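You operate a simulated robot arm through the tools that you are given. There is no shell and no other tool. Be economical: measure what you need, move in short steps, check, and stop when the job is done.

You are at the controls of a simulated two-armed robot. One attempt, no reset.

## Task
Take the blue cover cloth from the conveyor end of the plywood bench and lay it out flat on the trough end of the plywood bench.

It is judged by the outcome, as a careful person would: the job done as asked, and still so three seconds after it is handed in. It fails if anything else is knocked over, pushed out of place, dropped, spilled or broken. A push-on lid holds only when it is set on centred and level and pressed home; a screw cap is set on level and turned clockwise until tight. Flat cloth is picked up by pressing the open fingertips on it (5 to 10 N) and closing them slowly along it; thin cloth reads only 2 to 8 mm in the jaws.

## Robot
Two 7-joint arms with two-finger parallel grippers on one trunk, on a base that drives. Base frame: it is fixed to the floor where the robot stands at the start and does not move with it; the origin is under the middle of the robot, x ahead of it, y to its left, z up. Units: mm, degrees, N and s.
The left shoulder is at the start at [60, 250, 1144], the right one opposite. Places, roughly: trough end of the plywood bench [2700, 0, 900]. Payload 1.57 kg a hand.
Tool frame (each hand has its own): the origin (TCP) lies between the finger pads and is the grasp point; the fingertips stand 30 mm ahead of it; z points along the fingers, y is the line along which they close. Largest opening 80 mm; finger width 17, thickness 12; the body of the gripper, 40 by 82 mm, starts 80 mm behind the TCP.
Orientation is told as [roll, pitch, yaw] about the base's x, y, z axes, in that order, counted from this pose: with the fingers straight down and closing along the base's y, the tool's x points along the base's -x, its y along +y and its z along -z.

## Interface
- The arms move only by the tool arm_command. It takes "left_motion", "right_motion" or both (then of equal length, played together; a hand with none holds still); each is a list of rows, each an object of numbers (a shift or turn left out is 0, a gripper value left out holds the last): "tx", "ty", "tz": the shift along the tool's x, y, z in mm; "rx", "ry", "rz": the turn, a rotation vector about the tool's x, y, z in rad; "claw": the finger opening in mm, from 0 to 80. In form: [{"tx": .., "ty": .., "tz": .., "rx": .., "ry": .., "rz": .., "claw": ..}, ...]. A call has 1 to 10 rows; each row shifts and turns the commanded pose from where the row before left it, along the tool's axes as they then stand. Rows are played at 5 a second. More than 50 mm and 8.6 degrees between two rows, or a gripper value outside its range, and nothing of the call is played. Where a pose cannot be reached the arm comes as near as it can. A force on the tool above 40 N (or 10 N above the force at the start of the call, whichever is more), or a blocked arm, ends the call early, and 0.2 s more pass. Each finger travels about 153 mm/s and halts on what it meets, pressing with about 30 N; the grip force reading is that of the motor and also rises with nothing between the fingers. The clock runs only during rows and for 0.2 s after the last one: add rows that do not move to give the fingers time. It gives the time, the measured TCP pose, the force on the tool (base axes), the opening and the grip force at its end, in the units of the frame above (readings bear some noise).
- Cameras (640 x 400 px; columns grow to the right, rows downward): "scene" is now at [123.8, 143.5, 1376]; the picture's right is [0.05, -0.99, 0.10], its down [-0.64, -0.11, -0.76] and it looks along [0.76, -0.03, -0.65] (base axes); focal length 279 px, centre (320, 200). "left" rides on the left gripper at [72, 7, -122] in its tool frame; the picture's right is [-0.09, 1.00, 0.00], its down [-0.84, -0.08, -0.54] and it looks along [-0.54, -0.05, 0.84] (tool axes); focal length 238 px, centre (320, 200). "right" rides on the right gripper at [72, -7, -122] in its tool frame; the picture's right is [0.09, 1.00, 0.00], its down [-0.84, 0.08, -0.54] and it looks along [-0.54, 0.05, 0.84] (tool axes); focal length 238 px, centre (320, 200). There is no depth. A picture from a camera that has moved, and an enlarged one, comes with that camera's place and axes in the base frame and with its lens.
- snapshot(camera): a new picture of that camera. No time passes.
- lift_body(by): slides the trunk up (or, below 0, down) by that many mm; the arms and the scene camera ride with it, the base frame stays. It gives what a move gives, with no picture.
- drive_base(legs): drives the robot by 1 to 6 legs, each [ahead, left, turn to the left] in mm, mm and degrees, along the robot's own axes; the way and the turn of a leg run together, so that a leg with both is an arc; at most 1500 mm and 180 degrees a leg. The arms and the cameras ride along, it lands a little off, and it stops where it bumps. It gives what a move gives.
- pan_tilt(pan, tilt): turns the head with the scene camera to pan (to the left, within 86 degrees either way) and tilt (down, from -29 to 69), counted from straight ahead of the robot. It gives what a move gives.
- inspect(camera, box): a new picture of the part [left, top, right, bottom] of that camera's present view, enlarged. No time passes.
- hand_in(): hands the job in; it is judged then, once.

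Work in short steps. Places have to be worked out from the pictures, the camera data and where the tool is seen: move nearer, look again, correct. Check each grasp and each placing, and mend what went wrong. You have 120 turns and 88 pictures in all, those below and enlarged ones among them. Open the grippers and draw the arms clear of the work before you hand the job in, unless the task says otherwise; then end with one line.

The tools are called as name(argument=value, ...) on one line, values as JSON. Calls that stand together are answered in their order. arm_command: Moves the arms, as the interface text tells. Its arguments: {"type":"object","properties":{"left_motion":{"type":"array"},"right_motion":{"type":"array"}},"required":[]} The other tools are called the same way: lift_body (by) slides the trunk up or down; drive_base (legs) drives the base; pan_tilt (pan, tilt) turns the head that bears the scene camera; snapshot (camera) takes a picture; inspect (camera, box) takes an enlarged picture of a part of a camera's view; hand_in () hands the job in.

At the start:

```text
t: 0.0
left_position: [479.6, 271.0, 1137.6]
left_tool_rot: [-2.6, -0.8, -0.1]
left_contact_force: [-0.2, 0.0, -0.1]
left_width: 80.4
left_finger_force: 0.1
right_position: [406.7, -86.0, 1024.4]
right_tool_rot: [-0.1, -1.4, 2.3]
right_contact_force: [0.7, 0.5, -0.3]
right_width: 80.2
right_finger_force: 0.0
trunk travel left (down, up): [-725.0, 215.0]
robot x, y, heading: [-0.1, 0.5, -0.0]
head pan, tilt: [2.5, 40.7]
```

scene: 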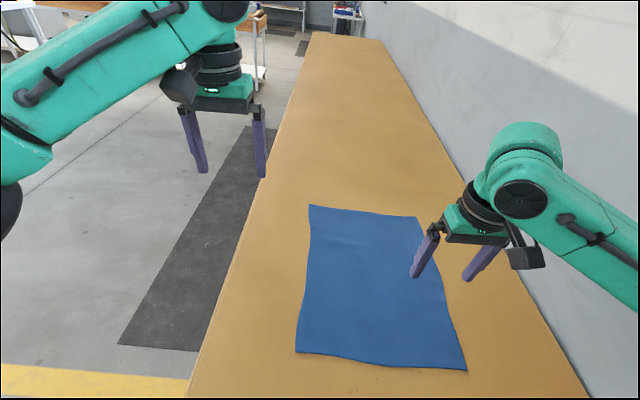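
right: 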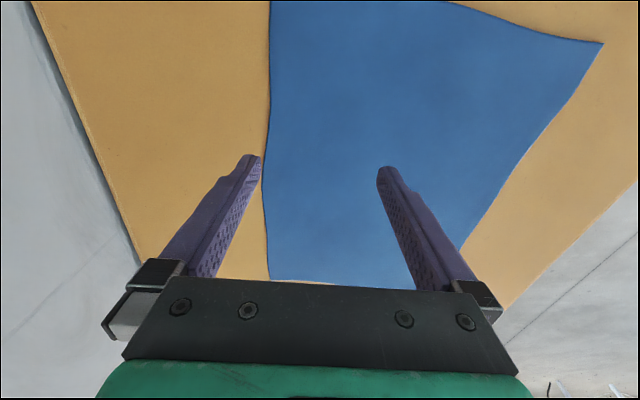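
left: 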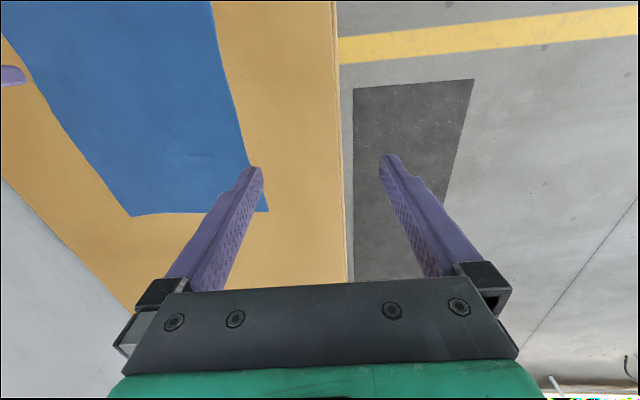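

The cloth seems to lie at about x 320–710, y −160–145, on a bench running ahead to x≈3200 with its left edge near y≈295. I'll look around at the bench edge, the floor on the left and the far end before moving.

pan_tilt(pan=0, tilt=10)

snapshot(camera="scene")

pan_tilt(pan=60, tilt=35)

snapshot(camera="scene")

pan_tilt(pan=0, tilt=66)

snapshot(camera="scene")

```text
t: 1.0
left_position: [483.9, 256.5, 1141.6]
left_tool_rot: [-0.9, -0.6, 6.9]
left_contact_force: [0.6, 0.1, 0.0]
left_width: 80.0
left_finger_force: 0.0
right_position: [422.2, -90.6, 1012.6]
right_tool_rot: [5.5, -2.2, 4.3]
right_contact_force: [0.0, 0.0, -0.7]
right_width: 80.0
right_finger_force: 0.1
trunk travel left (down, up): [-725.0, 215.0]
robot x, y, heading: [12.4, 0.9, 1.8]
head pan, tilt: [0.0, 10.0]
```

```text
84 pictures are left
camera scene: at [139.1, 164.7, 1424.1], right [0.03, -0.99, 0.11], down [-0.16, -0.12, -0.98], along [0.99, 0.02, -0.17], focal length 279 px, centre (320, 200)
```

scene: 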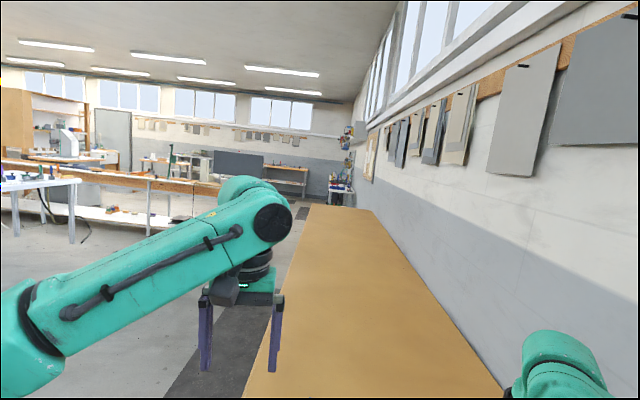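

```text
t: 2.3
left_position: [483.6, 256.1, 1141.1]
left_tool_rot: [-0.7, -0.5, 6.8]
left_contact_force: [-0.2, 0.7, -0.3]
left_width: 79.9
left_finger_force: 0.2
right_position: [422.6, -90.9, 1012.8]
right_tool_rot: [5.5, -2.0, 4.1]
right_contact_force: [0.6, -0.5, 0.1]
right_width: 80.2
right_finger_force: 0.0
trunk travel left (down, up): [-725.0, 215.0]
robot x, y, heading: [10.7, 4.9, 1.6]
head pan, tilt: [60.0, 35.0]
```

```text
83 pictures are left
camera scene: at [89.0, 234.1, 1375.6], right [0.88, -0.47, 0.06], down [-0.26, -0.6, -0.76], along [0.39, 0.65, -0.65], focal length 279 px, centre (320, 200)
```

scene: 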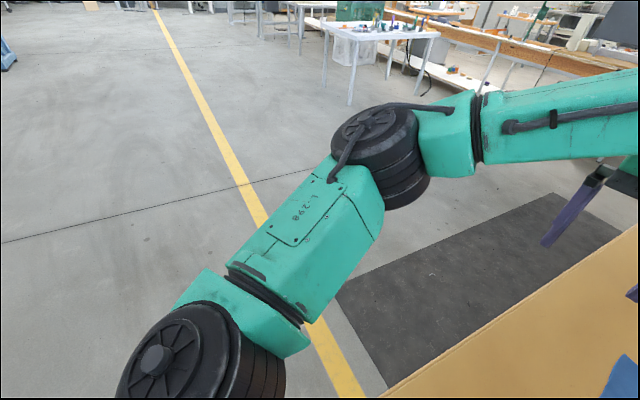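

```text
t: 3.6
left_position: [484.8, 256.6, 1141.8]
left_tool_rot: [-0.7, -0.5, 6.9]
left_contact_force: [0.1, -0.9, -0.8]
left_width: 79.9
left_finger_force: 0.0
right_position: [422.9, -92.0, 1011.7]
right_tool_rot: [5.5, -2.1, 4.0]
right_contact_force: [-0.1, 0.1, -0.8]
right_width: 80.1
right_finger_force: 0.0
trunk travel left (down, up): [-725.0, 215.0]
robot x, y, heading: [13.2, 1.5, 2.0]
head pan, tilt: [0.0, 66.0]
```

```text
82 pictures are left
camera scene: at [107.5, 154.4, 1343.9], right [0.04, -0.99, 0.11], down [-0.91, -0.08, -0.41], along [0.42, -0.09, -0.9], focal length 279 px, centre (320, 200)
```

scene: 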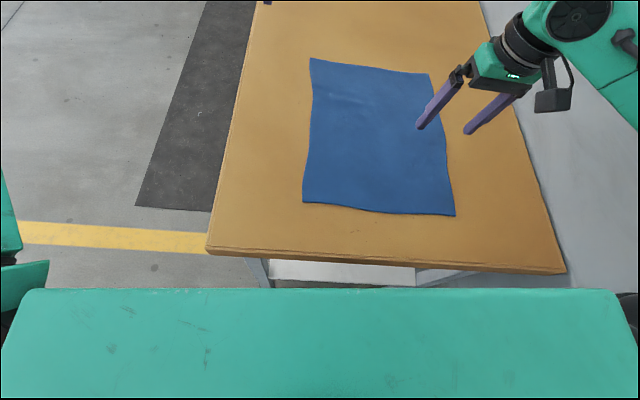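

The bench spans about x 224–3200, y −378–296, and the cloth about x 331–733, y −171–140. I'll work from the bench's left side facing −y, so the cloth's long edge is near me and I can later strafe along the bench. I'm driving round to roughly (530, 900), still well off the bench.

drive_base(legs=[[-100, 0, 0], [0, 950, 0], [0, 0, -90], [0, 630, 0]])

pan_tilt(pan=0, tilt=45)

snapshot(camera="scene")

```text
t: 4.3
left_position: [501.8, 226.5, 1147.0]
left_tool_rot: [3.1, -0.7, 24.4]
left_contact_force: [-0.2, 0.0, -0.6]
left_width: 79.8
left_finger_force: 0.0
right_position: [443.4, -171.4, 982.2]
right_tool_rot: [16.2, -0.2, -5.3]
right_contact_force: [0.2, -0.1, 0.3]
right_width: 80.0
right_finger_force: 0.1
trunk travel left (down, up): [-725.0, 215.0]
robot x, y, heading: [16.4, 8.6, 4.3]
head pan, tilt: [0.0, 66.0]
stopped in leg 1: the robot was blocked; the commanded pose is now the measured one
```

```text
t: 5.1
left_position: [496.7, 227.1, 1146.0]
left_tool_rot: [2.9, -0.7, 24.8]
left_contact_force: [0.5, -0.6, 0.0]
left_width: 80.0
left_finger_force: 0.0
right_position: [441.2, -166.9, 981.6]
right_tool_rot: [16.1, -0.3, -4.8]
right_contact_force: [-0.4, -0.2, -0.2]
right_width: 79.9
right_finger_force: 0.1
trunk travel left (down, up): [-725.0, 215.0]
robot x, y, heading: [11.8, 6.4, 4.6]
head pan, tilt: [0.0, 45.0]
```

```text
81 pictures are left
camera scene: at [128.3, 175.3, 1370.2], right [0.08, -0.99, 0.12], down [-0.7, -0.14, -0.71], along [0.71, -0.03, -0.7], focal length 279 px, centre (320, 200)
```

scene: 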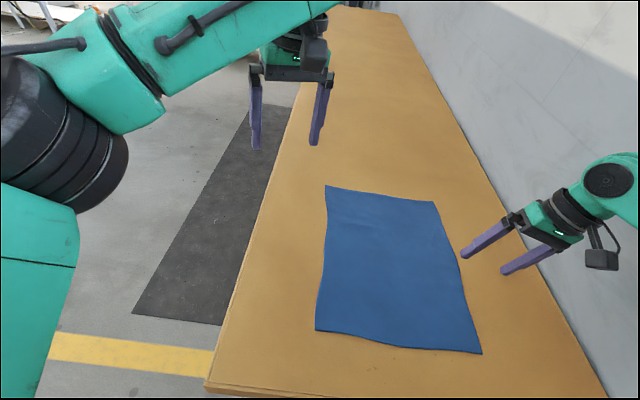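

The drive was blocked at once, and both arms and the heading got pushed about, so something is in contact. I'll look to the right and to the left-rear for it.

pan_tilt(pan=-80, tilt=35)

snapshot(camera="scene")

pan_tilt(pan=86, tilt=50)

snapshot(camera="scene")

```text
t: 6.7
left_position: [496.6, 227.1, 1144.4]
left_tool_rot: [2.9, -0.6, 24.8]
left_contact_force: [0.4, 0.0, 0.2]
left_width: 79.9
left_finger_force: 0.0
right_position: [440.8, -167.5, 981.6]
right_tool_rot: [16.3, -0.2, -4.8]
right_contact_force: [-0.4, -0.4, -0.7]
right_width: 79.7
right_finger_force: 0.0
trunk travel left (down, up): [-725.0, 215.0]
robot x, y, heading: [15.4, 7.3, 4.2]
head pan, tilt: [-80.0, 35.0]
```

```text
80 pictures are left
camera scene: at [69.1, 85.9, 1394.7], right [-0.97, -0.25, 0.02], down [-0.13, 0.45, -0.88], along [0.21, -0.85, -0.47], focal length 279 px, centre (320, 200)
```

scene: 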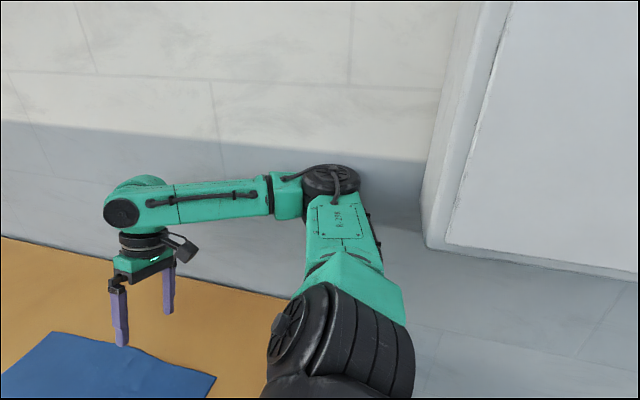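

```text
t: 9.2
left_position: [496.9, 227.0, 1145.8]
left_tool_rot: [2.9, -0.6, 24.8]
left_contact_force: [-0.1, -0.7, 0.6]
left_width: 80.2
left_finger_force: 0.0
right_position: [441.4, -167.1, 981.0]
right_tool_rot: [16.2, -0.2, -4.8]
right_contact_force: [-0.1, 0.2, 0.8]
right_width: 79.9
right_finger_force: 0.1
trunk travel left (down, up): [-725.0, 215.0]
robot x, y, heading: [11.2, 7.5, 4.4]
head pan, tilt: [85.9, 50.0]
```

```text
79 pictures are left
camera scene: at [47.0, 244.3, 1353.5], right [1.0, 0.01, 0.01], down [0.01, -0.84, -0.55], along [0.01, 0.55, -0.84], focal length 279 px, centre (320, 200)
```

scene: 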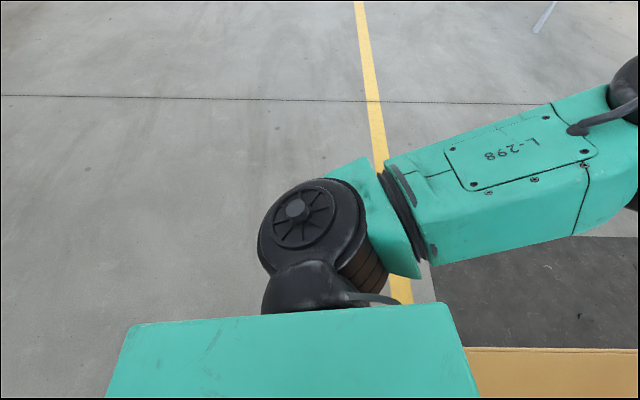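

The right elbow is against the wall, next to a projecting pillar behind it. The left is free, so I'll strafe left first.

drive_base(legs=[[0, 150, 0], [-60, 400, -4.4], [0, 400, 0]])

```text
t: 9.9
left_position: [489.8, 204.2, 1153.7]
left_tool_rot: [8.3, -5.9, 33.4]
left_contact_force: [-1.1, 1.5, 0.9]
left_width: 80.3
left_finger_force: 0.1
right_position: [428.8, -210.8, 943.4]
right_tool_rot: [24.9, 5.0, -6.5]
right_contact_force: [-24.9, -54.7, 181.0]
right_width: 58.7
right_finger_force: 0.1
trunk travel left (down, up): [-725.0, 215.0]
robot x, y, heading: [26.6, 16.5, 6.6]
head pan, tilt: [85.9, 50.0]
stopped in leg 1: the robot was blocked; the commanded pose is now the measured one
```

The move was blocked again, with a large force on the right hand (181 N). I need to see what it is touching.

snapshot(camera="right")

pan_tilt(pan=-40, tilt=45)

snapshot(camera="scene")

```text
78 pictures are left
camera right: at [360.3, -260.2, 1057.8], right [0.05, 0.9, 0.43], down [0.86, -0.26, 0.45], along [0.52, 0.34, -0.79], focal length 238 px, centre (320, 200)
```

right: 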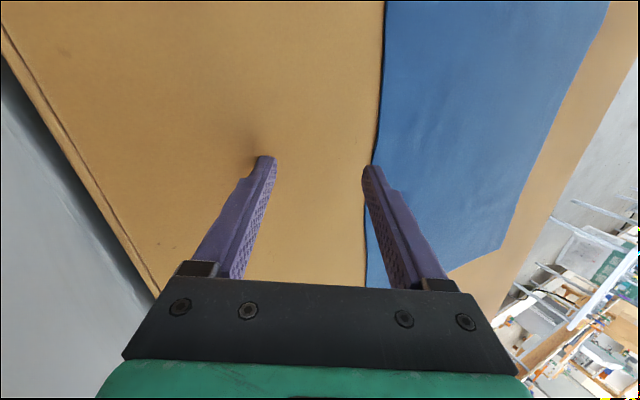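

```text
t: 12.0
left_position: [488.5, 202.0, 1148.0]
left_tool_rot: [8.3, -6.0, 33.3]
left_contact_force: [-0.3, 0.5, -0.8]
left_width: 80.2
left_finger_force: 0.1
right_position: [430.0, -209.9, 942.6]
right_tool_rot: [24.9, 4.5, -6.5]
right_contact_force: [-24.8, -31.4, 139.9]
right_width: 55.6
right_finger_force: 0.1
trunk travel left (down, up): [-725.0, 215.0]
robot x, y, heading: [24.7, 16.5, 6.7]
head pan, tilt: [-40.0, 45.0]
```

```text
77 pictures are left
camera scene: at [97.3, 130.1, 1378.3], right [-0.55, -0.83, 0.07], down [-0.56, 0.3, -0.77], along [0.62, -0.46, -0.64], focal length 279 px, centre (320, 200)
```

scene: 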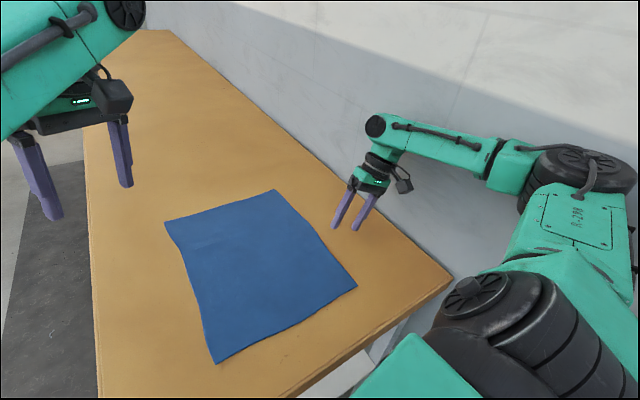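

The right fingertips are pressed on the bench while the right elbow leans on the wall. I'll raise the right hand gently first.

arm_command(right_motion=[{"tz": -15}, {"tz": -20}, {"tz": -20}, {"tz": -20}, {"tz": -20}, {}])

```text
t: 12.3
left_position: [488.0, 203.4, 1141.2]
left_tool_rot: [10.9, -9.0, 32.7]
left_contact_force: [0.7, 1.2, 0.7]
left_width: 80.1
left_finger_force: 0.0
right_position: [427.7, -201.2, 950.0]
right_tool_rot: [28.2, 4.5, -0.5]
right_contact_force: [13.8, -91.7, 173.7]
right_width: 78.8
right_finger_force: 0.1
trunk travel left (down, up): [-725.0, 215.0]
robot x, y, heading: [23.9, 17.7, 6.4]
head pan, tilt: [-40.0, 45.0]
stopped in row 1 (left hand): the arm was blocked; the commanded pose is now the measured one
```

The call reports the left arm as blocked. I'll look at it with the left hand's camera and the head.

snapshot(camera="left")

pan_tilt(pan=35, tilt=35)

snapshot(camera="scene")

pan_tilt(pan=-86, tilt=60)

snapshot(camera="scene")

```text
76 pictures are left
camera left: at [422.0, 141.3, 1249.5], right [-0.47, 0.86, 0.2], down [0.72, 0.25, 0.64], along [0.5, 0.45, -0.74], focal length 238 px, centre (320, 200)
```

left: 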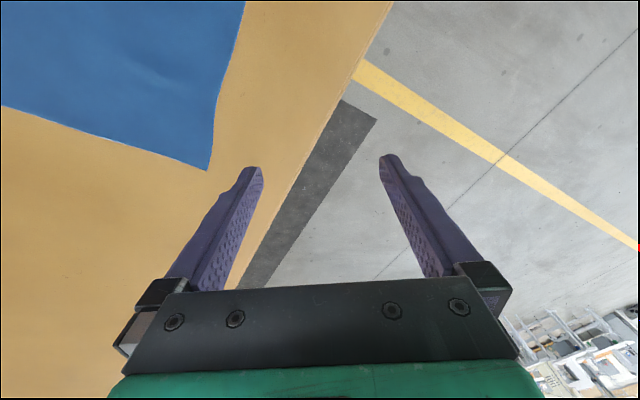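

```text
t: 13.8
left_position: [489.4, 201.6, 1139.0]
left_tool_rot: [11.3, -9.2, 31.9]
left_contact_force: [-0.6, -0.2, -0.7]
left_width: 80.0
left_finger_force: 0.0
right_position: [427.2, -197.8, 950.6]
right_tool_rot: [28.9, 4.7, -0.1]
right_contact_force: [12.5, -72.7, 121.0]
right_width: 80.0
right_finger_force: 0.1
trunk travel left (down, up): [-725.0, 215.0]
robot x, y, heading: [21.6, 17.6, 5.9]
head pan, tilt: [35.0, 35.0]
```

```text
75 pictures are left
camera scene: at [93.3, 261.8, 1380.0], right [0.65, -0.75, 0.13], down [-0.4, -0.48, -0.78], along [0.64, 0.46, -0.62], focal length 279 px, centre (320, 200)
```

scene: 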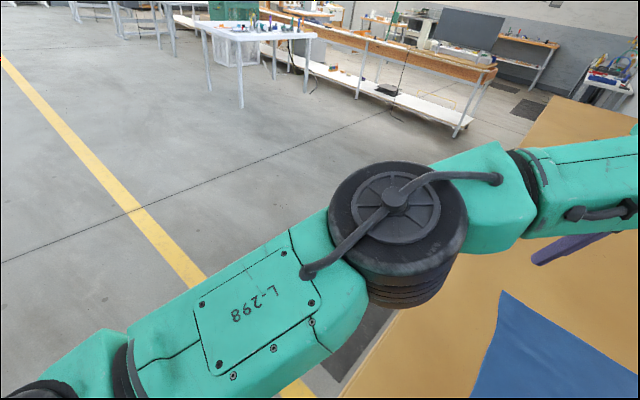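

```text
t: 15.8
left_position: [490.4, 200.9, 1137.6]
left_tool_rot: [11.3, -9.3, 32.1]
left_contact_force: [0.0, -0.5, 0.5]
left_width: 79.9
left_finger_force: 0.1
right_position: [426.0, -195.5, 951.7]
right_tool_rot: [29.8, 5.0, 0.1]
right_contact_force: [0.9, -75.4, 127.5]
right_width: 80.0
right_finger_force: 0.1
trunk travel left (down, up): [-725.0, 215.0]
robot x, y, heading: [23.4, 14.9, 5.9]
head pan, tilt: [-85.9, 60.0]
```

```text
74 pictures are left
camera scene: at [39.4, 133.8, 1360.7], right [-0.98, -0.18, -0.01], down [-0.13, 0.78, -0.61], along [0.12, -0.6, -0.79], focal length 279 px, centre (320, 200)
```

scene: 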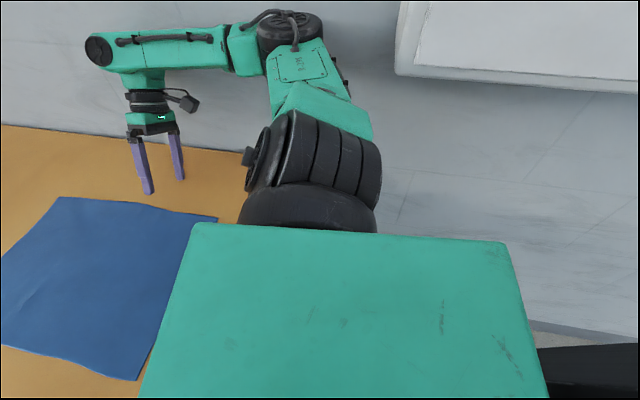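

The right elbow is wedged at the wall; extending the right hand forward and up should pull the elbow inward. I'll try that in small rows.

arm_command(right_motion=[{"tx": -10, "tz": -5}, {"tx": -15, "tz": -5}, {"tx": -15, "tz": -5}, {"tx": -15, "tz": -5}, {"tx": -15, "tz": -5}])

```text
t: 16.1
left_position: [491.2, 209.8, 1119.8]
left_tool_rot: [15.6, -11.9, 30.8]
left_contact_force: [0.3, 0.9, 1.1]
left_width: 80.0
left_finger_force: 0.1
right_position: [422.4, -196.4, 950.9]
right_tool_rot: [30.5, 6.0, 7.3]
right_contact_force: [-23.9, -86.2, 157.6]
right_width: 74.1
right_finger_force: 0.1
trunk travel left (down, up): [-725.0, 215.0]
robot x, y, heading: [20.8, 17.5, 5.4]
head pan, tilt: [-85.9, 60.0]
stopped in row 1 (left hand): the arm was blocked; the commanded pose is now the measured one
```

Cross-checking the wrist cameras puts the real surface near z≈900, not 851. So the right fingertips do bear on the bench while the elbow leans on the wall. Raising the trunk should relieve the fingertips.

lift_body(by=80)

snapshot(camera="scene")

```text
t: 16.5
left_position: [496.1, 238.4, 1093.0]
left_tool_rot: [18.2, -12.5, 40.2]
left_contact_force: [-0.7, -0.2, 0.2]
left_width: 80.0
left_finger_force: 0.1
right_position: [417.5, -206.3, 948.8]
right_tool_rot: [30.5, 7.7, 17.3]
right_contact_force: [-55.8, -56.2, 102.1]
right_width: 67.7
right_finger_force: 0.1
trunk travel left (down, up): [-728.0, 212.0]
robot x, y, heading: [14.5, 15.9, 4.9]
head pan, tilt: [-85.9, 60.0]
stopped: the arm was blocked; the commanded pose is now the measured one
```

```text
73 pictures are left
camera scene: at [31.6, 147.8, 1363.4], right [-0.99, -0.16, -0.01], down [-0.12, 0.77, -0.62], along [0.11, -0.61, -0.78], focal length 279 px, centre (320, 200)
```

scene: 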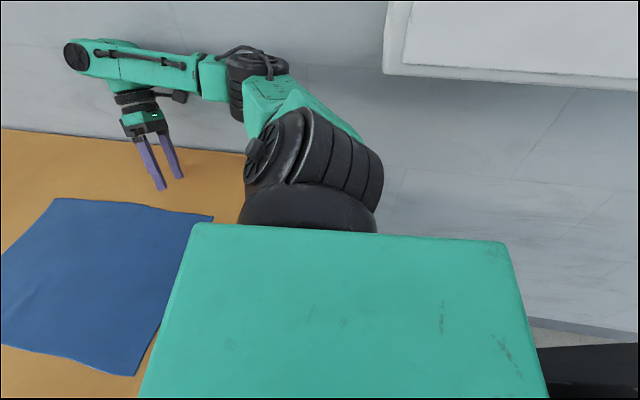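

The trunk only rose 3 mm and both arms shifted again. I'll play a few still rows to see whether the arms settle or keep drifting on their own.

arm_command(right_motion=[{}, {}, {}, {}, {}], left_motion=[{}, {}, {}, {}, {}])

```text
t: 16.8
left_position: [482.1, 180.4, 1069.6]
left_tool_rot: [20.2, -13.5, 40.9]
left_contact_force: [-0.6, -1.5, 0.9]
left_width: 80.0
left_finger_force: 0.0
right_position: [417.1, -224.0, 943.9]
right_tool_rot: [30.7, 11.0, 28.2]
right_contact_force: [-98.5, -92.2, 161.8]
right_width: 46.0
right_finger_force: 0.0
trunk travel left (down, up): [-728.0, 212.0]
robot x, y, heading: [5.5, 18.7, 4.3]
head pan, tilt: [-85.9, 60.0]
stopped in row 1 (left hand): the arm was blocked; the commanded pose is now the measured one
```

Even holding still trips the "blocked" stop, with the left arm shifting while it reads no contact force. I'll look at the left arm and its elbow directly.

pan_tilt(pan=45, tilt=50)

snapshot(camera="scene")

pan_tilt(pan=-5, tilt=50)

snapshot(camera="scene")

```text
t: 18.9
left_position: [486.3, 195.4, 1076.7]
left_tool_rot: [19.2, -13.8, 42.4]
left_contact_force: [-0.3, -0.9, -0.5]
left_width: 80.2
left_finger_force: 0.0
right_position: [421.2, -219.1, 942.2]
right_tool_rot: [31.2, 10.3, 27.1]
right_contact_force: [-48.7, -52.0, 125.3]
right_width: 47.1
right_finger_force: 0.1
trunk travel left (down, up): [-728.0, 212.0]
robot x, y, heading: [10.8, 17.4, 4.8]
head pan, tilt: [45.0, 50.0]
```

```text
72 pictures are left
camera scene: at [68.5, 251.4, 1361.5], right [0.76, -0.64, 0.11], down [-0.47, -0.66, -0.58], along [0.44, 0.39, -0.81], focal length 279 px, centre (320, 200)
```

scene: 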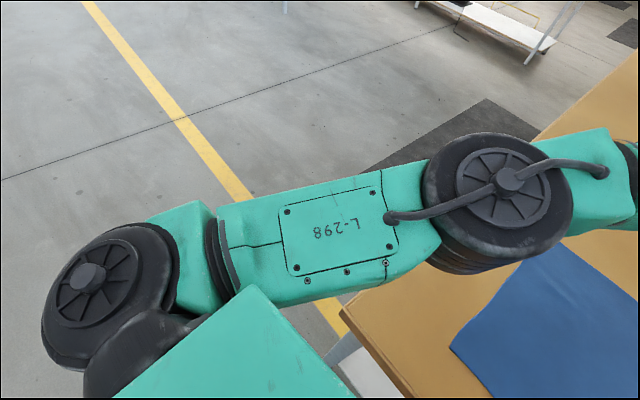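

```text
t: 20.1
left_position: [485.1, 196.1, 1076.9]
left_tool_rot: [19.2, -13.9, 42.4]
left_contact_force: [-0.3, -0.3, -0.1]
left_width: 80.0
left_finger_force: 0.1
right_position: [422.6, -217.8, 942.5]
right_tool_rot: [31.3, 10.0, 27.1]
right_contact_force: [-37.8, -41.3, 115.1]
right_width: 46.6
right_finger_force: 0.0
trunk travel left (down, up): [-728.0, 212.0]
robot x, y, heading: [14.8, 14.8, 4.7]
head pan, tilt: [-5.0, 50.0]
```

```text
71 pictures are left
camera scene: at [95.5, 192.5, 1370.0], right [0.0, -0.99, 0.13], down [-0.74, -0.08, -0.67], along [0.67, -0.1, -0.74], focal length 279 px, centre (320, 200)
```

scene: 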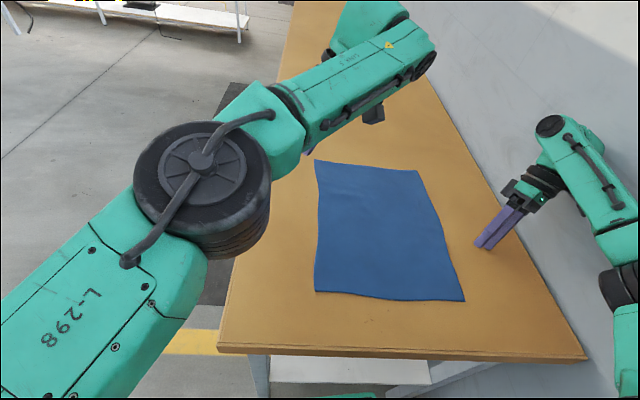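

The left elbow has swung inward, though nothing touches it. I'll test whether the left arm follows a small upward command of its own.

arm_command(left_motion=[{"tz": -20}], right_motion=[{"tz": -30}])

```text
t: 20.4
left_position: [483.4, 179.6, 1067.6]
left_tool_rot: [18.8, -15.0, 54.1]
left_contact_force: [0.4, -2.3, -1.0]
left_width: 80.1
left_finger_force: 0.1
left hand out of reach, approached as far as the arm can: row 1
right_position: [447.1, -234.4, 940.1]
right_tool_rot: [27.7, 10.7, 29.1]
right_contact_force: [-29.9, 130.3, 122.9]
right_width: 34.3
right_finger_force: 0.1
trunk travel left (down, up): [-728.0, 212.0]
robot x, y, heading: [1.1, 21.3, 3.9]
head pan, tilt: [-5.0, 50.0]
stopped in row 1 (left hand): the arm was blocked; the commanded pose is now the measured one
```

The left arm reports being out of reach, so arm commands cannot settle in this state. I'll try a short pure strafe left to take the right elbow off the wall.

drive_base(legs=[[0, 80, 0]])

```text
t: 21.1
left_position: [475.6, 208.9, 1040.5]
left_tool_rot: [16.8, -17.5, 72.2]
left_contact_force: [1.2, 0.5, 0.6]
left_width: 80.4
left_finger_force: 0.1
right_position: [477.9, -245.2, 940.0]
right_tool_rot: [20.5, 10.6, 36.5]
right_contact_force: [-74.5, 88.5, 40.9]
right_width: 43.6
right_finger_force: 0.0
trunk travel left (down, up): [-728.0, 212.0]
robot x, y, heading: [10.4, 31.9, 6.3]
head pan, tilt: [-5.0, 50.0]
stopped in leg 1: the robot was blocked; the commanded pose is now the measured one
```

The robot moved about 10 mm left and the right-hand force fell. I'll repeat with small legs, which should be less likely to trip the block.

drive_base(legs=[[0, 15, 0], [0, 15, 0], [0, 15, 0], [0, 15, 0]])

snapshot(camera="scene")

```text
t: 21.9
left_position: [465.2, 321.3, 1005.7]
left_tool_rot: [15.8, -16.3, 93.6]
left_contact_force: [-0.1, 1.6, -0.2]
left_width: 79.8
left_finger_force: 0.0
right_position: [471.3, -234.0, 940.7]
right_tool_rot: [16.4, 12.3, 38.4]
right_contact_force: [-31.6, -41.0, 113.4]
right_width: 65.2
right_finger_force: 0.0
trunk travel left (down, up): [-728.0, 212.0]
robot x, y, heading: [52.5, 45.3, 12.9]
head pan, tilt: [-5.0, 50.0]
stopped in leg 1: the robot was blocked; the commanded pose is now the measured one
```

```text
70 pictures are left
camera scene: at [100.6, 294.0, 1370.0], right [0.13, -0.98, 0.17], down [-0.72, -0.22, -0.66], along [0.68, -0.04, -0.73], focal length 279 px, centre (320, 200)
```

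scene: 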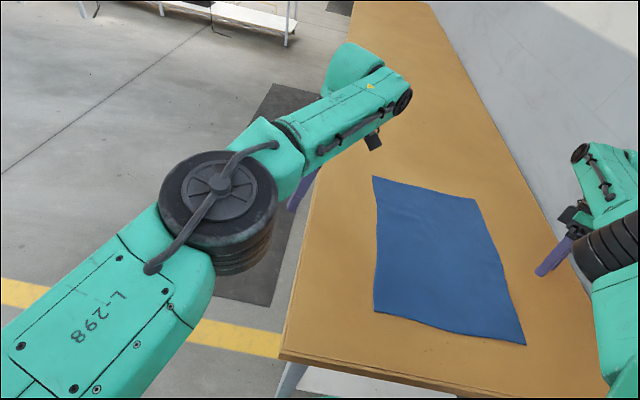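

The head camera's offset and roll (0.10, now 0.17) mean the robot is physically leaning about 10° to the left, pushed over by its right arm against the wall and bench. I'll look at the right arm's contacts before doing anything.

pan_tilt(pan=-60, tilt=50)

snapshot(camera="scene")

snapshot(camera="right")

```text
t: 23.1
left_position: [466.4, 318.9, 995.6]
left_tool_rot: [17.3, -15.4, 92.0]
left_contact_force: [0.4, -0.7, -0.3]
left_width: 79.9
left_finger_force: 0.0
right_position: [473.0, -239.9, 937.8]
right_tool_rot: [15.5, 8.8, 35.1]
right_contact_force: [20.2, -13.8, 219.9]
right_width: 49.0
right_finger_force: 0.1
trunk travel left (down, up): [-728.0, 212.0]
robot x, y, heading: [55.7, 43.9, 12.7]
head pan, tilt: [-60.0, 50.0]
```

```text
69 pictures are left
camera scene: at [79.9, 233.1, 1379.0], right [-0.74, -0.67, 0.08], down [-0.48, 0.44, -0.76], along [0.48, -0.59, -0.65], focal length 279 px, centre (320, 200)
```

scene: 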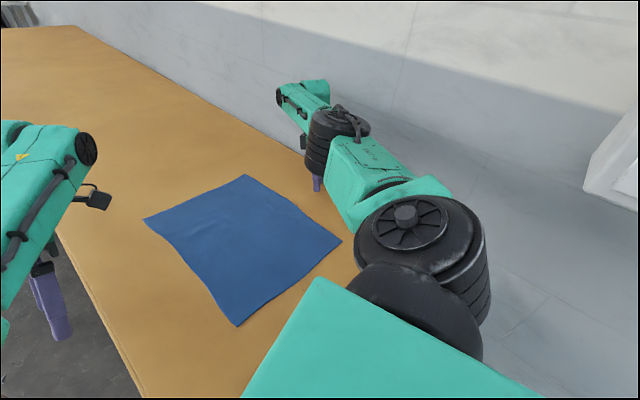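

```text
68 pictures are left
camera right: at [452.9, -301.5, 1063.7], right [-0.59, 0.76, 0.28], down [0.78, 0.47, 0.41], along [0.18, 0.46, -0.87], focal length 238 px, centre (320, 200)
```

right: 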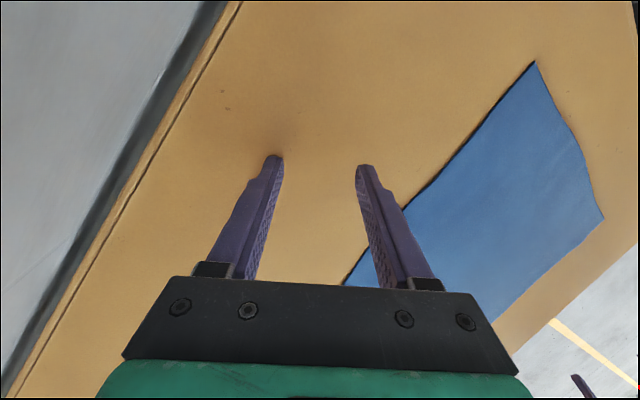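

The right elbow now appears to be clear of the wall, and the right fingertips are propping the robot on the bench with 220 N. I'll raise the right hand decisively and leave the left still.

arm_command(right_motion=[{"tz": -45}, {"tz": -45}, {"tz": -30}, {}])

```text
t: 23.4
left_position: [472.2, 319.7, 957.7]
left_tool_rot: [19.1, -19.7, 105.6]
left_contact_force: [-1.2, -0.6, 1.1]
left_width: 80.1
left_finger_force: 0.0
right_position: [553.9, -222.6, 935.7]
right_tool_rot: [14.3, -5.5, 43.6]
right_contact_force: [61.8, 76.9, 142.9]
right_width: 40.6
right_finger_force: 0.0
right hand out of reach, approached as far as the arm can: row 1
trunk travel left (down, up): [-728.0, 212.0]
robot x, y, heading: [64.5, 42.4, 14.6]
head pan, tilt: [-60.0, 50.0]
stopped in row 1 (left hand): the arm was blocked; the commanded pose is now the measured one
```

Each stop re-bases the commanded pose while the robot leans, and that shifts the arms. Raising the trunk moves the hands up without arm commands, so I'll try it again now that the elbow is free.

lift_body(by=60)

snapshot(camera="scene")

```text
t: 23.8
left_position: [452.0, 288.9, 947.7]
left_tool_rot: [20.2, -20.3, 105.0]
left_contact_force: [0.5, -0.2, -0.2]
left_width: 79.9
left_finger_force: 0.1
right_position: [564.6, -213.3, 940.3]
right_tool_rot: [13.3, -14.3, 50.7]
right_contact_force: [13.5, 98.7, 76.2]
right_width: 70.5
right_finger_force: 0.1
trunk travel left (down, up): [-732.0, 208.0]
robot x, y, heading: [66.4, 43.9, 16.4]
head pan, tilt: [-60.0, 50.0]
stopped: the arm was blocked; the commanded pose is now the measured one
```

```text
67 pictures are left
camera scene: at [106.9, 203.9, 1377.7], right [-0.69, -0.72, 0.08], down [-0.52, 0.42, -0.74], along [0.5, -0.55, -0.67], focal length 279 px, centre (320, 200)
```

scene: 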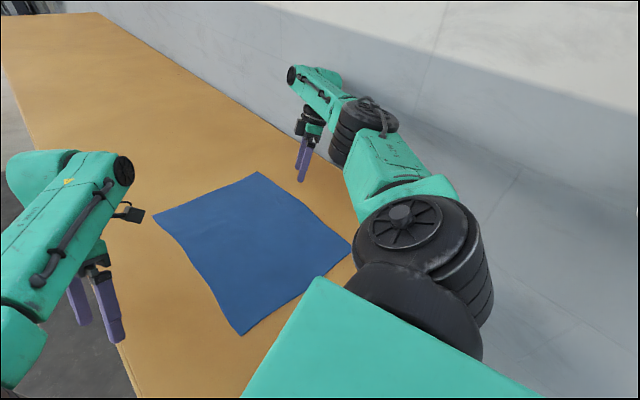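

The lean is decreasing: the head is back to y≈204 and the contact force is lower. I'll keep both hands moving up to unload the prop and keep the left hand off the bench edge.

arm_command(left_motion=[{"tz": -48}, {"tz": -48}], right_motion=[{"tz": -30}, {"tz": -30}])

```text
t: 24.1
left_position: [431.2, 325.3, 937.1]
left_tool_rot: [17.6, -26.3, 125.9]
left_contact_force: [-1.5, 0.3, 0.5]
left_width: 79.7
left_finger_force: 0.0
left hand out of reach, approached as far as the arm can: row 1
right_position: [557.2, -211.1, 937.9]
right_tool_rot: [10.6, -16.5, 54.5]
right_contact_force: [47.4, -23.5, 216.5]
right_width: 79.9
right_finger_force: 0.5
right hand out of reach, approached as far as the arm can: row 1
trunk travel left (down, up): [-732.0, 208.0]
robot x, y, heading: [63.9, 40.4, 16.6]
head pan, tilt: [-60.0, 50.0]
stopped in row 1 (left hand): the arm was blocked; the commanded pose is now the measured one
```

The hands still don't rise, so arm commands are useless in this state. I'll try moving the base back and left, away from both bench and wall, so the right hand unloads.

drive_base(legs=[[-60, 60, 0]])

snapshot(camera="scene")

```text
t: 24.8
left_position: [413.9, 300.1, 923.2]
left_tool_rot: [11.5, -31.7, 144.5]
left_contact_force: [125.9, -18.2, 170.6]
left_width: 59.4
left_finger_force: 0.1
right_position: [571.0, -183.1, 935.6]
right_tool_rot: [9.8, -32.1, 68.1]
right_contact_force: [-7.1, -55.2, 102.0]
right_width: 76.4
right_finger_force: 0.1
trunk travel left (down, up): [-732.0, 208.0]
robot x, y, heading: [60.2, 50.5, 18.3]
head pan, tilt: [-60.0, 50.0]
stopped in leg 1: the robot was blocked; the commanded pose is now the measured one
```

```text
66 pictures are left
camera scene: at [78.9, 158.6, 1386.2], right [-0.67, -0.75, 0.03], down [-0.53, 0.44, -0.73], along [0.53, -0.5, -0.68], focal length 279 px, centre (320, 200)
```

scene: 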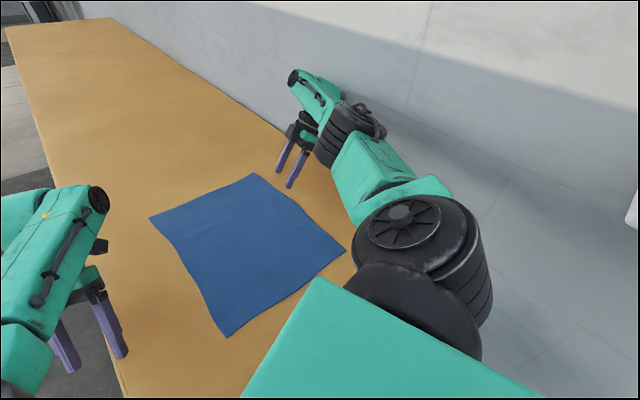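

The lean has dropped to about half and is still falling, though the left fingertips now touch the bench edge. A trunk lift should help both hands now.

lift_body(by=100)

```text
t: 25.2
left_position: [417.6, 296.5, 915.2]
left_tool_rot: [21.1, -29.4, 133.6]
left_contact_force: [12.3, 57.3, 153.5]
left_width: 79.8
left_finger_force: 0.0
right_position: [582.4, -165.0, 946.3]
right_tool_rot: [7.0, -38.8, 70.3]
right_contact_force: [-1.0, 0.4, -0.2]
right_width: 80.0
right_finger_force: 0.0
trunk travel left (down, up): [-736.0, 204.0]
robot x, y, heading: [66.8, 50.6, 19.7]
head pan, tilt: [-60.0, 50.0]
stopped: the arm was blocked; the commanded pose is now the measured one
```

The right hand is now free with zero force. Only the left fingertips bear on the bench, so I'll retract the left along its fingers and raise the right a bit.

arm_command(left_motion=[{"tz": -40}, {"tz": -40}, {"tz": -40}], right_motion=[{"tz": -20}, {"tz": -30}, {"tz": -30}])

snapshot(camera="scene")

```text
t: 25.5
left_position: [411.2, 305.3, 915.9]
left_tool_rot: [21.1, -29.3, 142.7]
left_contact_force: [92.8, -93.8, 208.9]
left_width: 80.4
left_finger_force: 0.4
left hand out of reach, approached as far as the arm can: row 1
right_position: [556.6, -143.8, 935.8]
right_tool_rot: [9.4, -46.4, 76.2]
right_contact_force: [0.1, -0.3, 0.8]
right_width: 80.0
right_finger_force: 0.1
right hand out of reach, approached as far as the arm can: row 1
trunk travel left (down, up): [-736.0, 204.0]
robot x, y, heading: [68.0, 54.7, 20.4]
head pan, tilt: [-60.0, 50.0]
stopped in row 1 (left hand): the force on the tool passed its limit (the readings are from after the stop); the commanded pose is now the measured one
```

```text
65 pictures are left
camera scene: at [94.8, 189.4, 1386.8], right [-0.64, -0.77, 0.06], down [-0.55, 0.4, -0.73], along [0.54, -0.5, -0.68], focal length 279 px, centre (320, 200)
```

scene: 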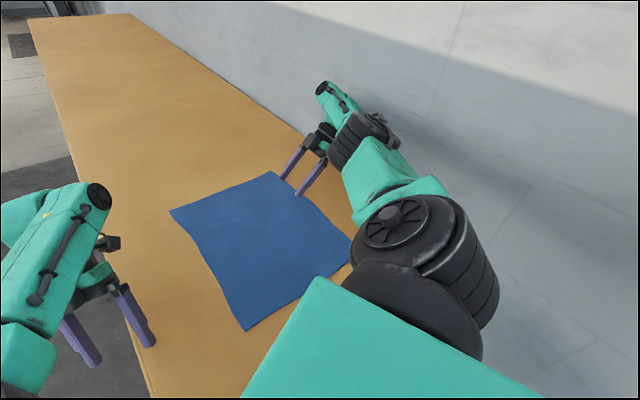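

The right hand is clear of the bench, yet the robot still leans about 7°, so the right elbow must be pushing on the wall again. I'll move the left hand up and off the bench edge, untwisting it a little, and strafe left in the same turn.

arm_command(left_motion=[{"tx": -27, "ty": 5, "tz": -36, "rz": 0.14}], right_motion=[{"ty": 0}])

drive_base(legs=[[0, 100, 0]])

snapshot(camera="scene")

```text
t: 25.8
left_position: [412.0, 309.1, 914.3]
left_tool_rot: [23.5, -30.1, 137.1]
left_contact_force: [85.4, 36.9, 193.3]
left_width: 78.6
left_finger_force: 0.1
left hand out of reach, approached as far as the arm can: row 1
right_position: [568.6, -128.9, 959.9]
right_tool_rot: [1.4, -53.5, 84.2]
right_contact_force: [-0.1, 0.2, 0.7]
right_width: 80.0
right_finger_force: 0.1
trunk travel left (down, up): [-736.0, 204.0]
robot x, y, heading: [70.6, 55.2, 21.2]
head pan, tilt: [-60.0, 50.0]
stopped in row 1 (left hand): the force on the tool passed its limit (the readings are from after the stop); the commanded pose is now the measured one
```

```text
t: 26.5
left_position: [407.8, 304.0, 916.6]
left_tool_rot: [24.3, -29.8, 137.4]
left_contact_force: [40.9, 83.4, 195.7]
left_width: 65.3
left_finger_force: 0.1
right_position: [550.5, -109.7, 968.7]
right_tool_rot: [-11.9, -63.7, 106.9]
right_contact_force: [0.9, -0.5, 0.7]
right_width: 80.0
right_finger_force: 0.0
trunk travel left (down, up): [-736.0, 204.0]
robot x, y, heading: [67.1, 65.2, 23.0]
head pan, tilt: [-60.0, 50.0]
stopped in leg 1: the robot was blocked; the commanded pose is now the measured one
```

```text
64 pictures are left
camera scene: at [112.2, 193.4, 1382.2], right [-0.6, -0.8, 0.06], down [-0.58, 0.38, -0.72], along [0.55, -0.47, -0.69], focal length 279 px, centre (320, 200)
```

scene: 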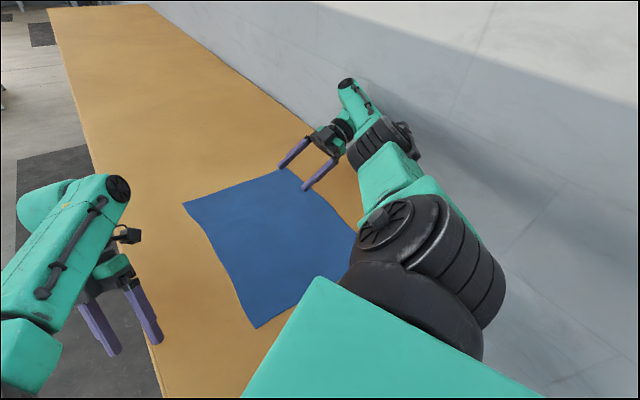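

Strafing does gain about 10 mm a try, but something still holds the lean. I'll look to the right-rear and down for whatever is under or behind the robot.

pan_tilt(pan=-86, tilt=69)

snapshot(camera="scene")

pan_tilt(pan=86, tilt=69)

snapshot(camera="scene")

```text
t: 27.4
left_position: [407.4, 304.1, 914.7]
left_tool_rot: [24.2, -29.6, 137.6]
left_contact_force: [69.6, 60.9, 190.9]
left_width: 67.2
left_finger_force: 0.1
right_position: [551.9, -111.2, 966.5]
right_tool_rot: [-10.6, -63.4, 105.5]
right_contact_force: [-0.4, -0.4, 0.8]
right_width: 80.2
right_finger_force: 0.2
trunk travel left (down, up): [-736.0, 204.0]
robot x, y, heading: [68.6, 64.8, 23.1]
head pan, tilt: [-85.9, 68.8]
```

```text
63 pictures are left
camera scene: at [77.4, 187.0, 1359.4], right [-0.89, -0.46, 0.01], down [-0.41, 0.78, -0.48], along [0.21, -0.43, -0.88], focal length 279 px, centre (320, 200)
```

scene: 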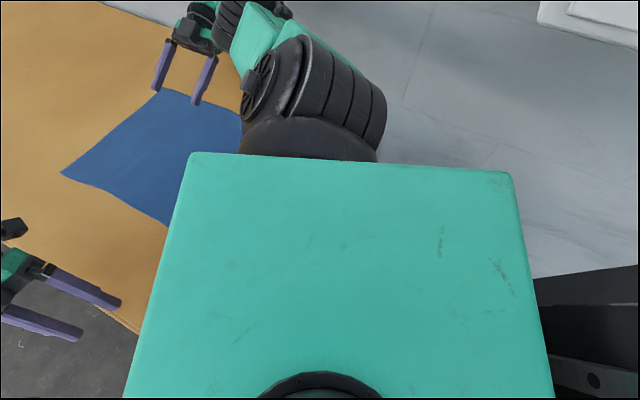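

```text
t: 30.0
left_position: [407.9, 304.0, 916.5]
left_tool_rot: [24.1, -29.3, 138.2]
left_contact_force: [90.7, 45.1, 181.6]
left_width: 67.5
left_finger_force: 0.0
right_position: [552.0, -110.5, 966.2]
right_tool_rot: [-10.4, -63.5, 105.4]
right_contact_force: [-0.1, 0.0, -0.2]
right_width: 80.1
right_finger_force: 0.1
trunk travel left (down, up): [-736.0, 204.0]
robot x, y, heading: [70.3, 61.3, 23.6]
head pan, tilt: [85.9, 68.8]
```

```text
62 pictures are left
camera scene: at [32.1, 286.3, 1345.2], right [0.94, 0.34, 0.01], down [0.33, -0.91, -0.24], along [-0.07, 0.23, -0.97], focal length 279 px, centre (320, 200)
```

scene: 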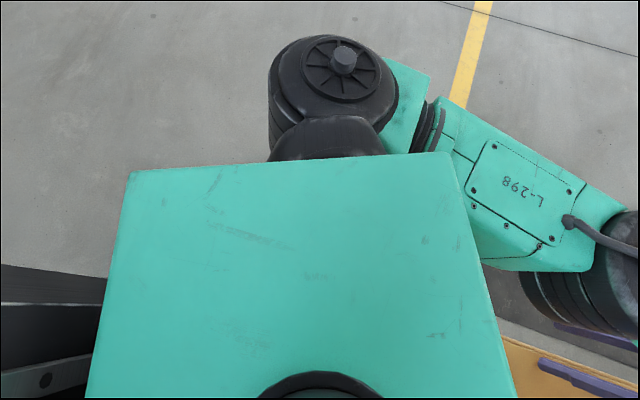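

The lean is real (7.4°), and no part of the right arm is near the wall now, so the base itself may be propped on something. The left wrist camera faces back towards the robot, so I'll use it, plus a straight-down look ahead.

snapshot(camera="left")

snapshot(camera="right")

pan_tilt(pan=0, tilt=69)

snapshot(camera="scene")

```text
61 pictures are left
camera left: at [525.5, 256.3, 979.8], right [-0.52, -0.76, 0.4], down [-0.18, 0.55, 0.82], along [-0.84, 0.35, -0.42], focal length 238 px, centre (320, 200)
```

left: 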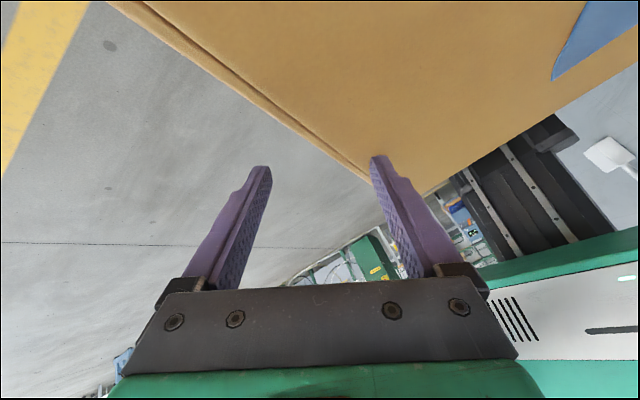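

```text
60 pictures are left
camera right: at [575.0, -249.3, 956.4], right [-0.98, -0.15, -0.16], down [-0.14, -0.13, 0.98], along [-0.16, 0.98, 0.11], focal length 238 px, centre (320, 200)
```

right: 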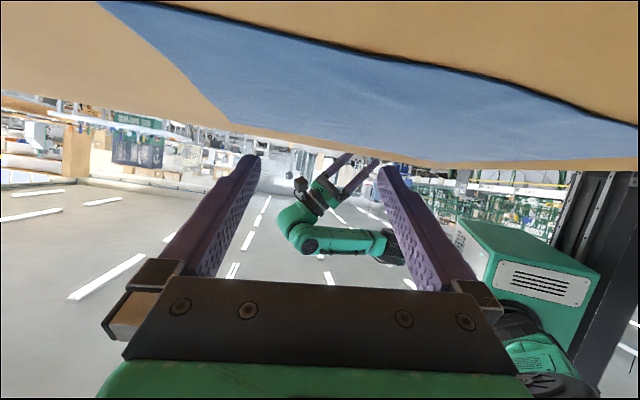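

```text
t: 31.6
left_position: [405.8, 304.8, 915.5]
left_tool_rot: [23.9, -29.4, 138.3]
left_contact_force: [84.6, 48.2, 181.9]
left_width: 67.7
left_finger_force: 0.0
right_position: [552.6, -110.5, 965.5]
right_tool_rot: [-10.5, -63.5, 105.6]
right_contact_force: [0.8, 0.0, -0.6]
right_width: 80.2
right_finger_force: 0.1
trunk travel left (down, up): [-736.0, 204.0]
robot x, y, heading: [68.6, 66.0, 23.6]
head pan, tilt: [0.0, 68.8]
```

```text
59 pictures are left
camera scene: at [101.8, 255.5, 1352.2], right [0.4, -0.91, 0.12], down [-0.83, -0.42, -0.36], along [0.38, 0.04, -0.92], focal length 279 px, centre (320, 200)
```

scene: 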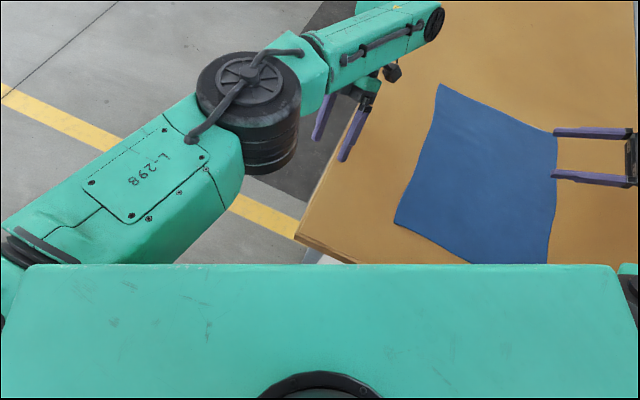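

The left fingertip is caught on top of the bench's left edge with about 190 N, and everything else looks free. I'll slide it sideways (+y) and up off the edge, untwisting it.

arm_command(left_motion=[{"tx": -36, "ty": -24, "tz": -20, "rz": 0.14}, {"tx": -30, "ty": -24, "tz": -20, "rz": 0.14}])

arm_command(left_motion=[{"tx": -36, "ty": -24, "tz": -20, "rz": 0.14}, {"tx": -30, "ty": -24, "tz": -20, "rz": 0.14}])

```text
t: 31.9
left_position: [398.7, 320.6, 909.9]
left_tool_rot: [27.9, -30.9, 141.4]
left_contact_force: [59.2, 1.8, 117.9]
left_width: 79.9
left_finger_force: 0.5
right_position: [542.7, -106.9, 945.7]
right_tool_rot: [-17.5, -65.5, 111.3]
right_contact_force: [0.0, 1.0, -0.5]
right_width: 80.0
right_finger_force: 0.0
trunk travel left (down, up): [-736.0, 204.0]
robot x, y, heading: [72.9, 64.9, 24.7]
head pan, tilt: [0.0, 68.8]
stopped in row 1 (right hand): the arm was blocked; the commanded pose is now the measured one
```

```text
t: 32.3
left_position: [384.2, 325.0, 893.2]
left_tool_rot: [28.7, -34.0, 143.1]
left_contact_force: [10.7, 23.8, -4.3]
left_width: 57.8
left_finger_force: 0.0
right_position: [555.4, -100.3, 969.1]
right_tool_rot: [-37.2, -67.2, 130.6]
right_contact_force: [0.3, -0.3, -0.6]
right_width: 80.0
right_finger_force: 0.1
trunk travel left (down, up): [-736.0, 204.0]
robot x, y, heading: [67.2, 65.3, 25.8]
head pan, tilt: [0.0, 68.8]
stopped in row 1 (right hand): the arm was blocked; the commanded pose is now the measured one
```

The left hand has nearly come free (about 26 N). I'll strafe left now and check the lean.

drive_base(legs=[[0, 150, 0]])

snapshot(camera="scene")

```text
t: 33.0
left_position: [376.9, 317.4, 885.6]
left_tool_rot: [31.9, -33.7, 141.4]
left_contact_force: [11.8, 69.7, 44.8]
left_width: 41.1
left_finger_force: 0.1
right_position: [563.3, -97.3, 962.8]
right_tool_rot: [-57.4, -67.9, 146.7]
right_contact_force: [-0.3, 0.0, -0.1]
right_width: 80.1
right_finger_force: 0.1
trunk travel left (down, up): [-736.0, 204.0]
robot x, y, heading: [67.4, 73.3, 27.1]
head pan, tilt: [0.0, 68.8]
stopped in leg 1: the robot was blocked; the commanded pose is now the measured one
```

```text
58 pictures are left
camera scene: at [103.9, 251.9, 1350.1], right [0.45, -0.89, 0.11], down [-0.81, -0.46, -0.36], along [0.37, 0.07, -0.93], focal length 279 px, centre (320, 200)
```

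scene: 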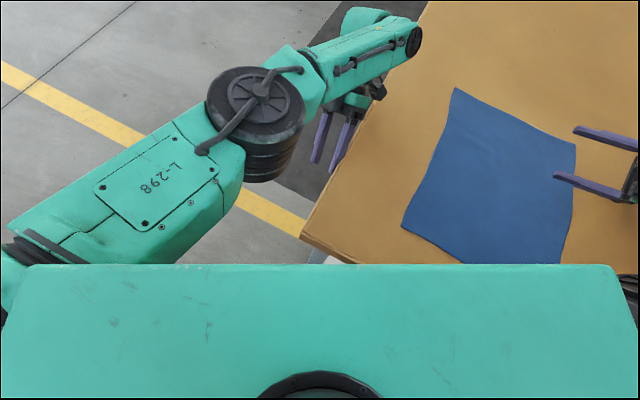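

The robot still leans and barely moves left, which suggests the base is jammed against the bench's legs or shelf in front. With the right elbow clear, backing straight out is the sensible direction.

drive_base(legs=[[-150, 0, 0]])

drive_base(legs=[[-150, 0, 0]])

```text
t: 33.7
left_position: [368.5, 320.6, 874.3]
left_tool_rot: [34.3, -32.6, 141.3]
left_contact_force: [37.4, 50.5, 31.7]
left_width: 46.0
left_finger_force: 0.1
right_position: [572.3, -97.3, 975.4]
right_tool_rot: [-77.7, -65.0, 161.0]
right_contact_force: [22.9, 33.6, 99.9]
right_width: 80.0
right_finger_force: 0.1
trunk travel left (down, up): [-736.0, 204.0]
robot x, y, heading: [72.2, 76.2, 28.8]
head pan, tilt: [0.0, 68.8]
stopped in leg 1: the force on the tool passed its limit (the readings are from after the stop); the commanded pose is now the measured one
```

```text
t: 34.4
left_position: [358.9, 324.1, 860.8]
left_tool_rot: [37.1, -32.0, 141.2]
left_contact_force: [23.1, 36.8, 11.0]
left_width: 53.6
left_finger_force: 0.1
right_position: [580.4, -101.9, 986.0]
right_tool_rot: [-89.6, -62.6, 167.4]
right_contact_force: [31.8, -3.3, 74.3]
right_width: 79.8
right_finger_force: 0.1
trunk travel left (down, up): [-736.0, 204.0]
robot x, y, heading: [74.2, 73.9, 30.5]
head pan, tilt: [0.0, 68.8]
stopped in leg 1: the force on the tool passed its limit (the readings are from after the stop); the commanded pose is now the measured one
```

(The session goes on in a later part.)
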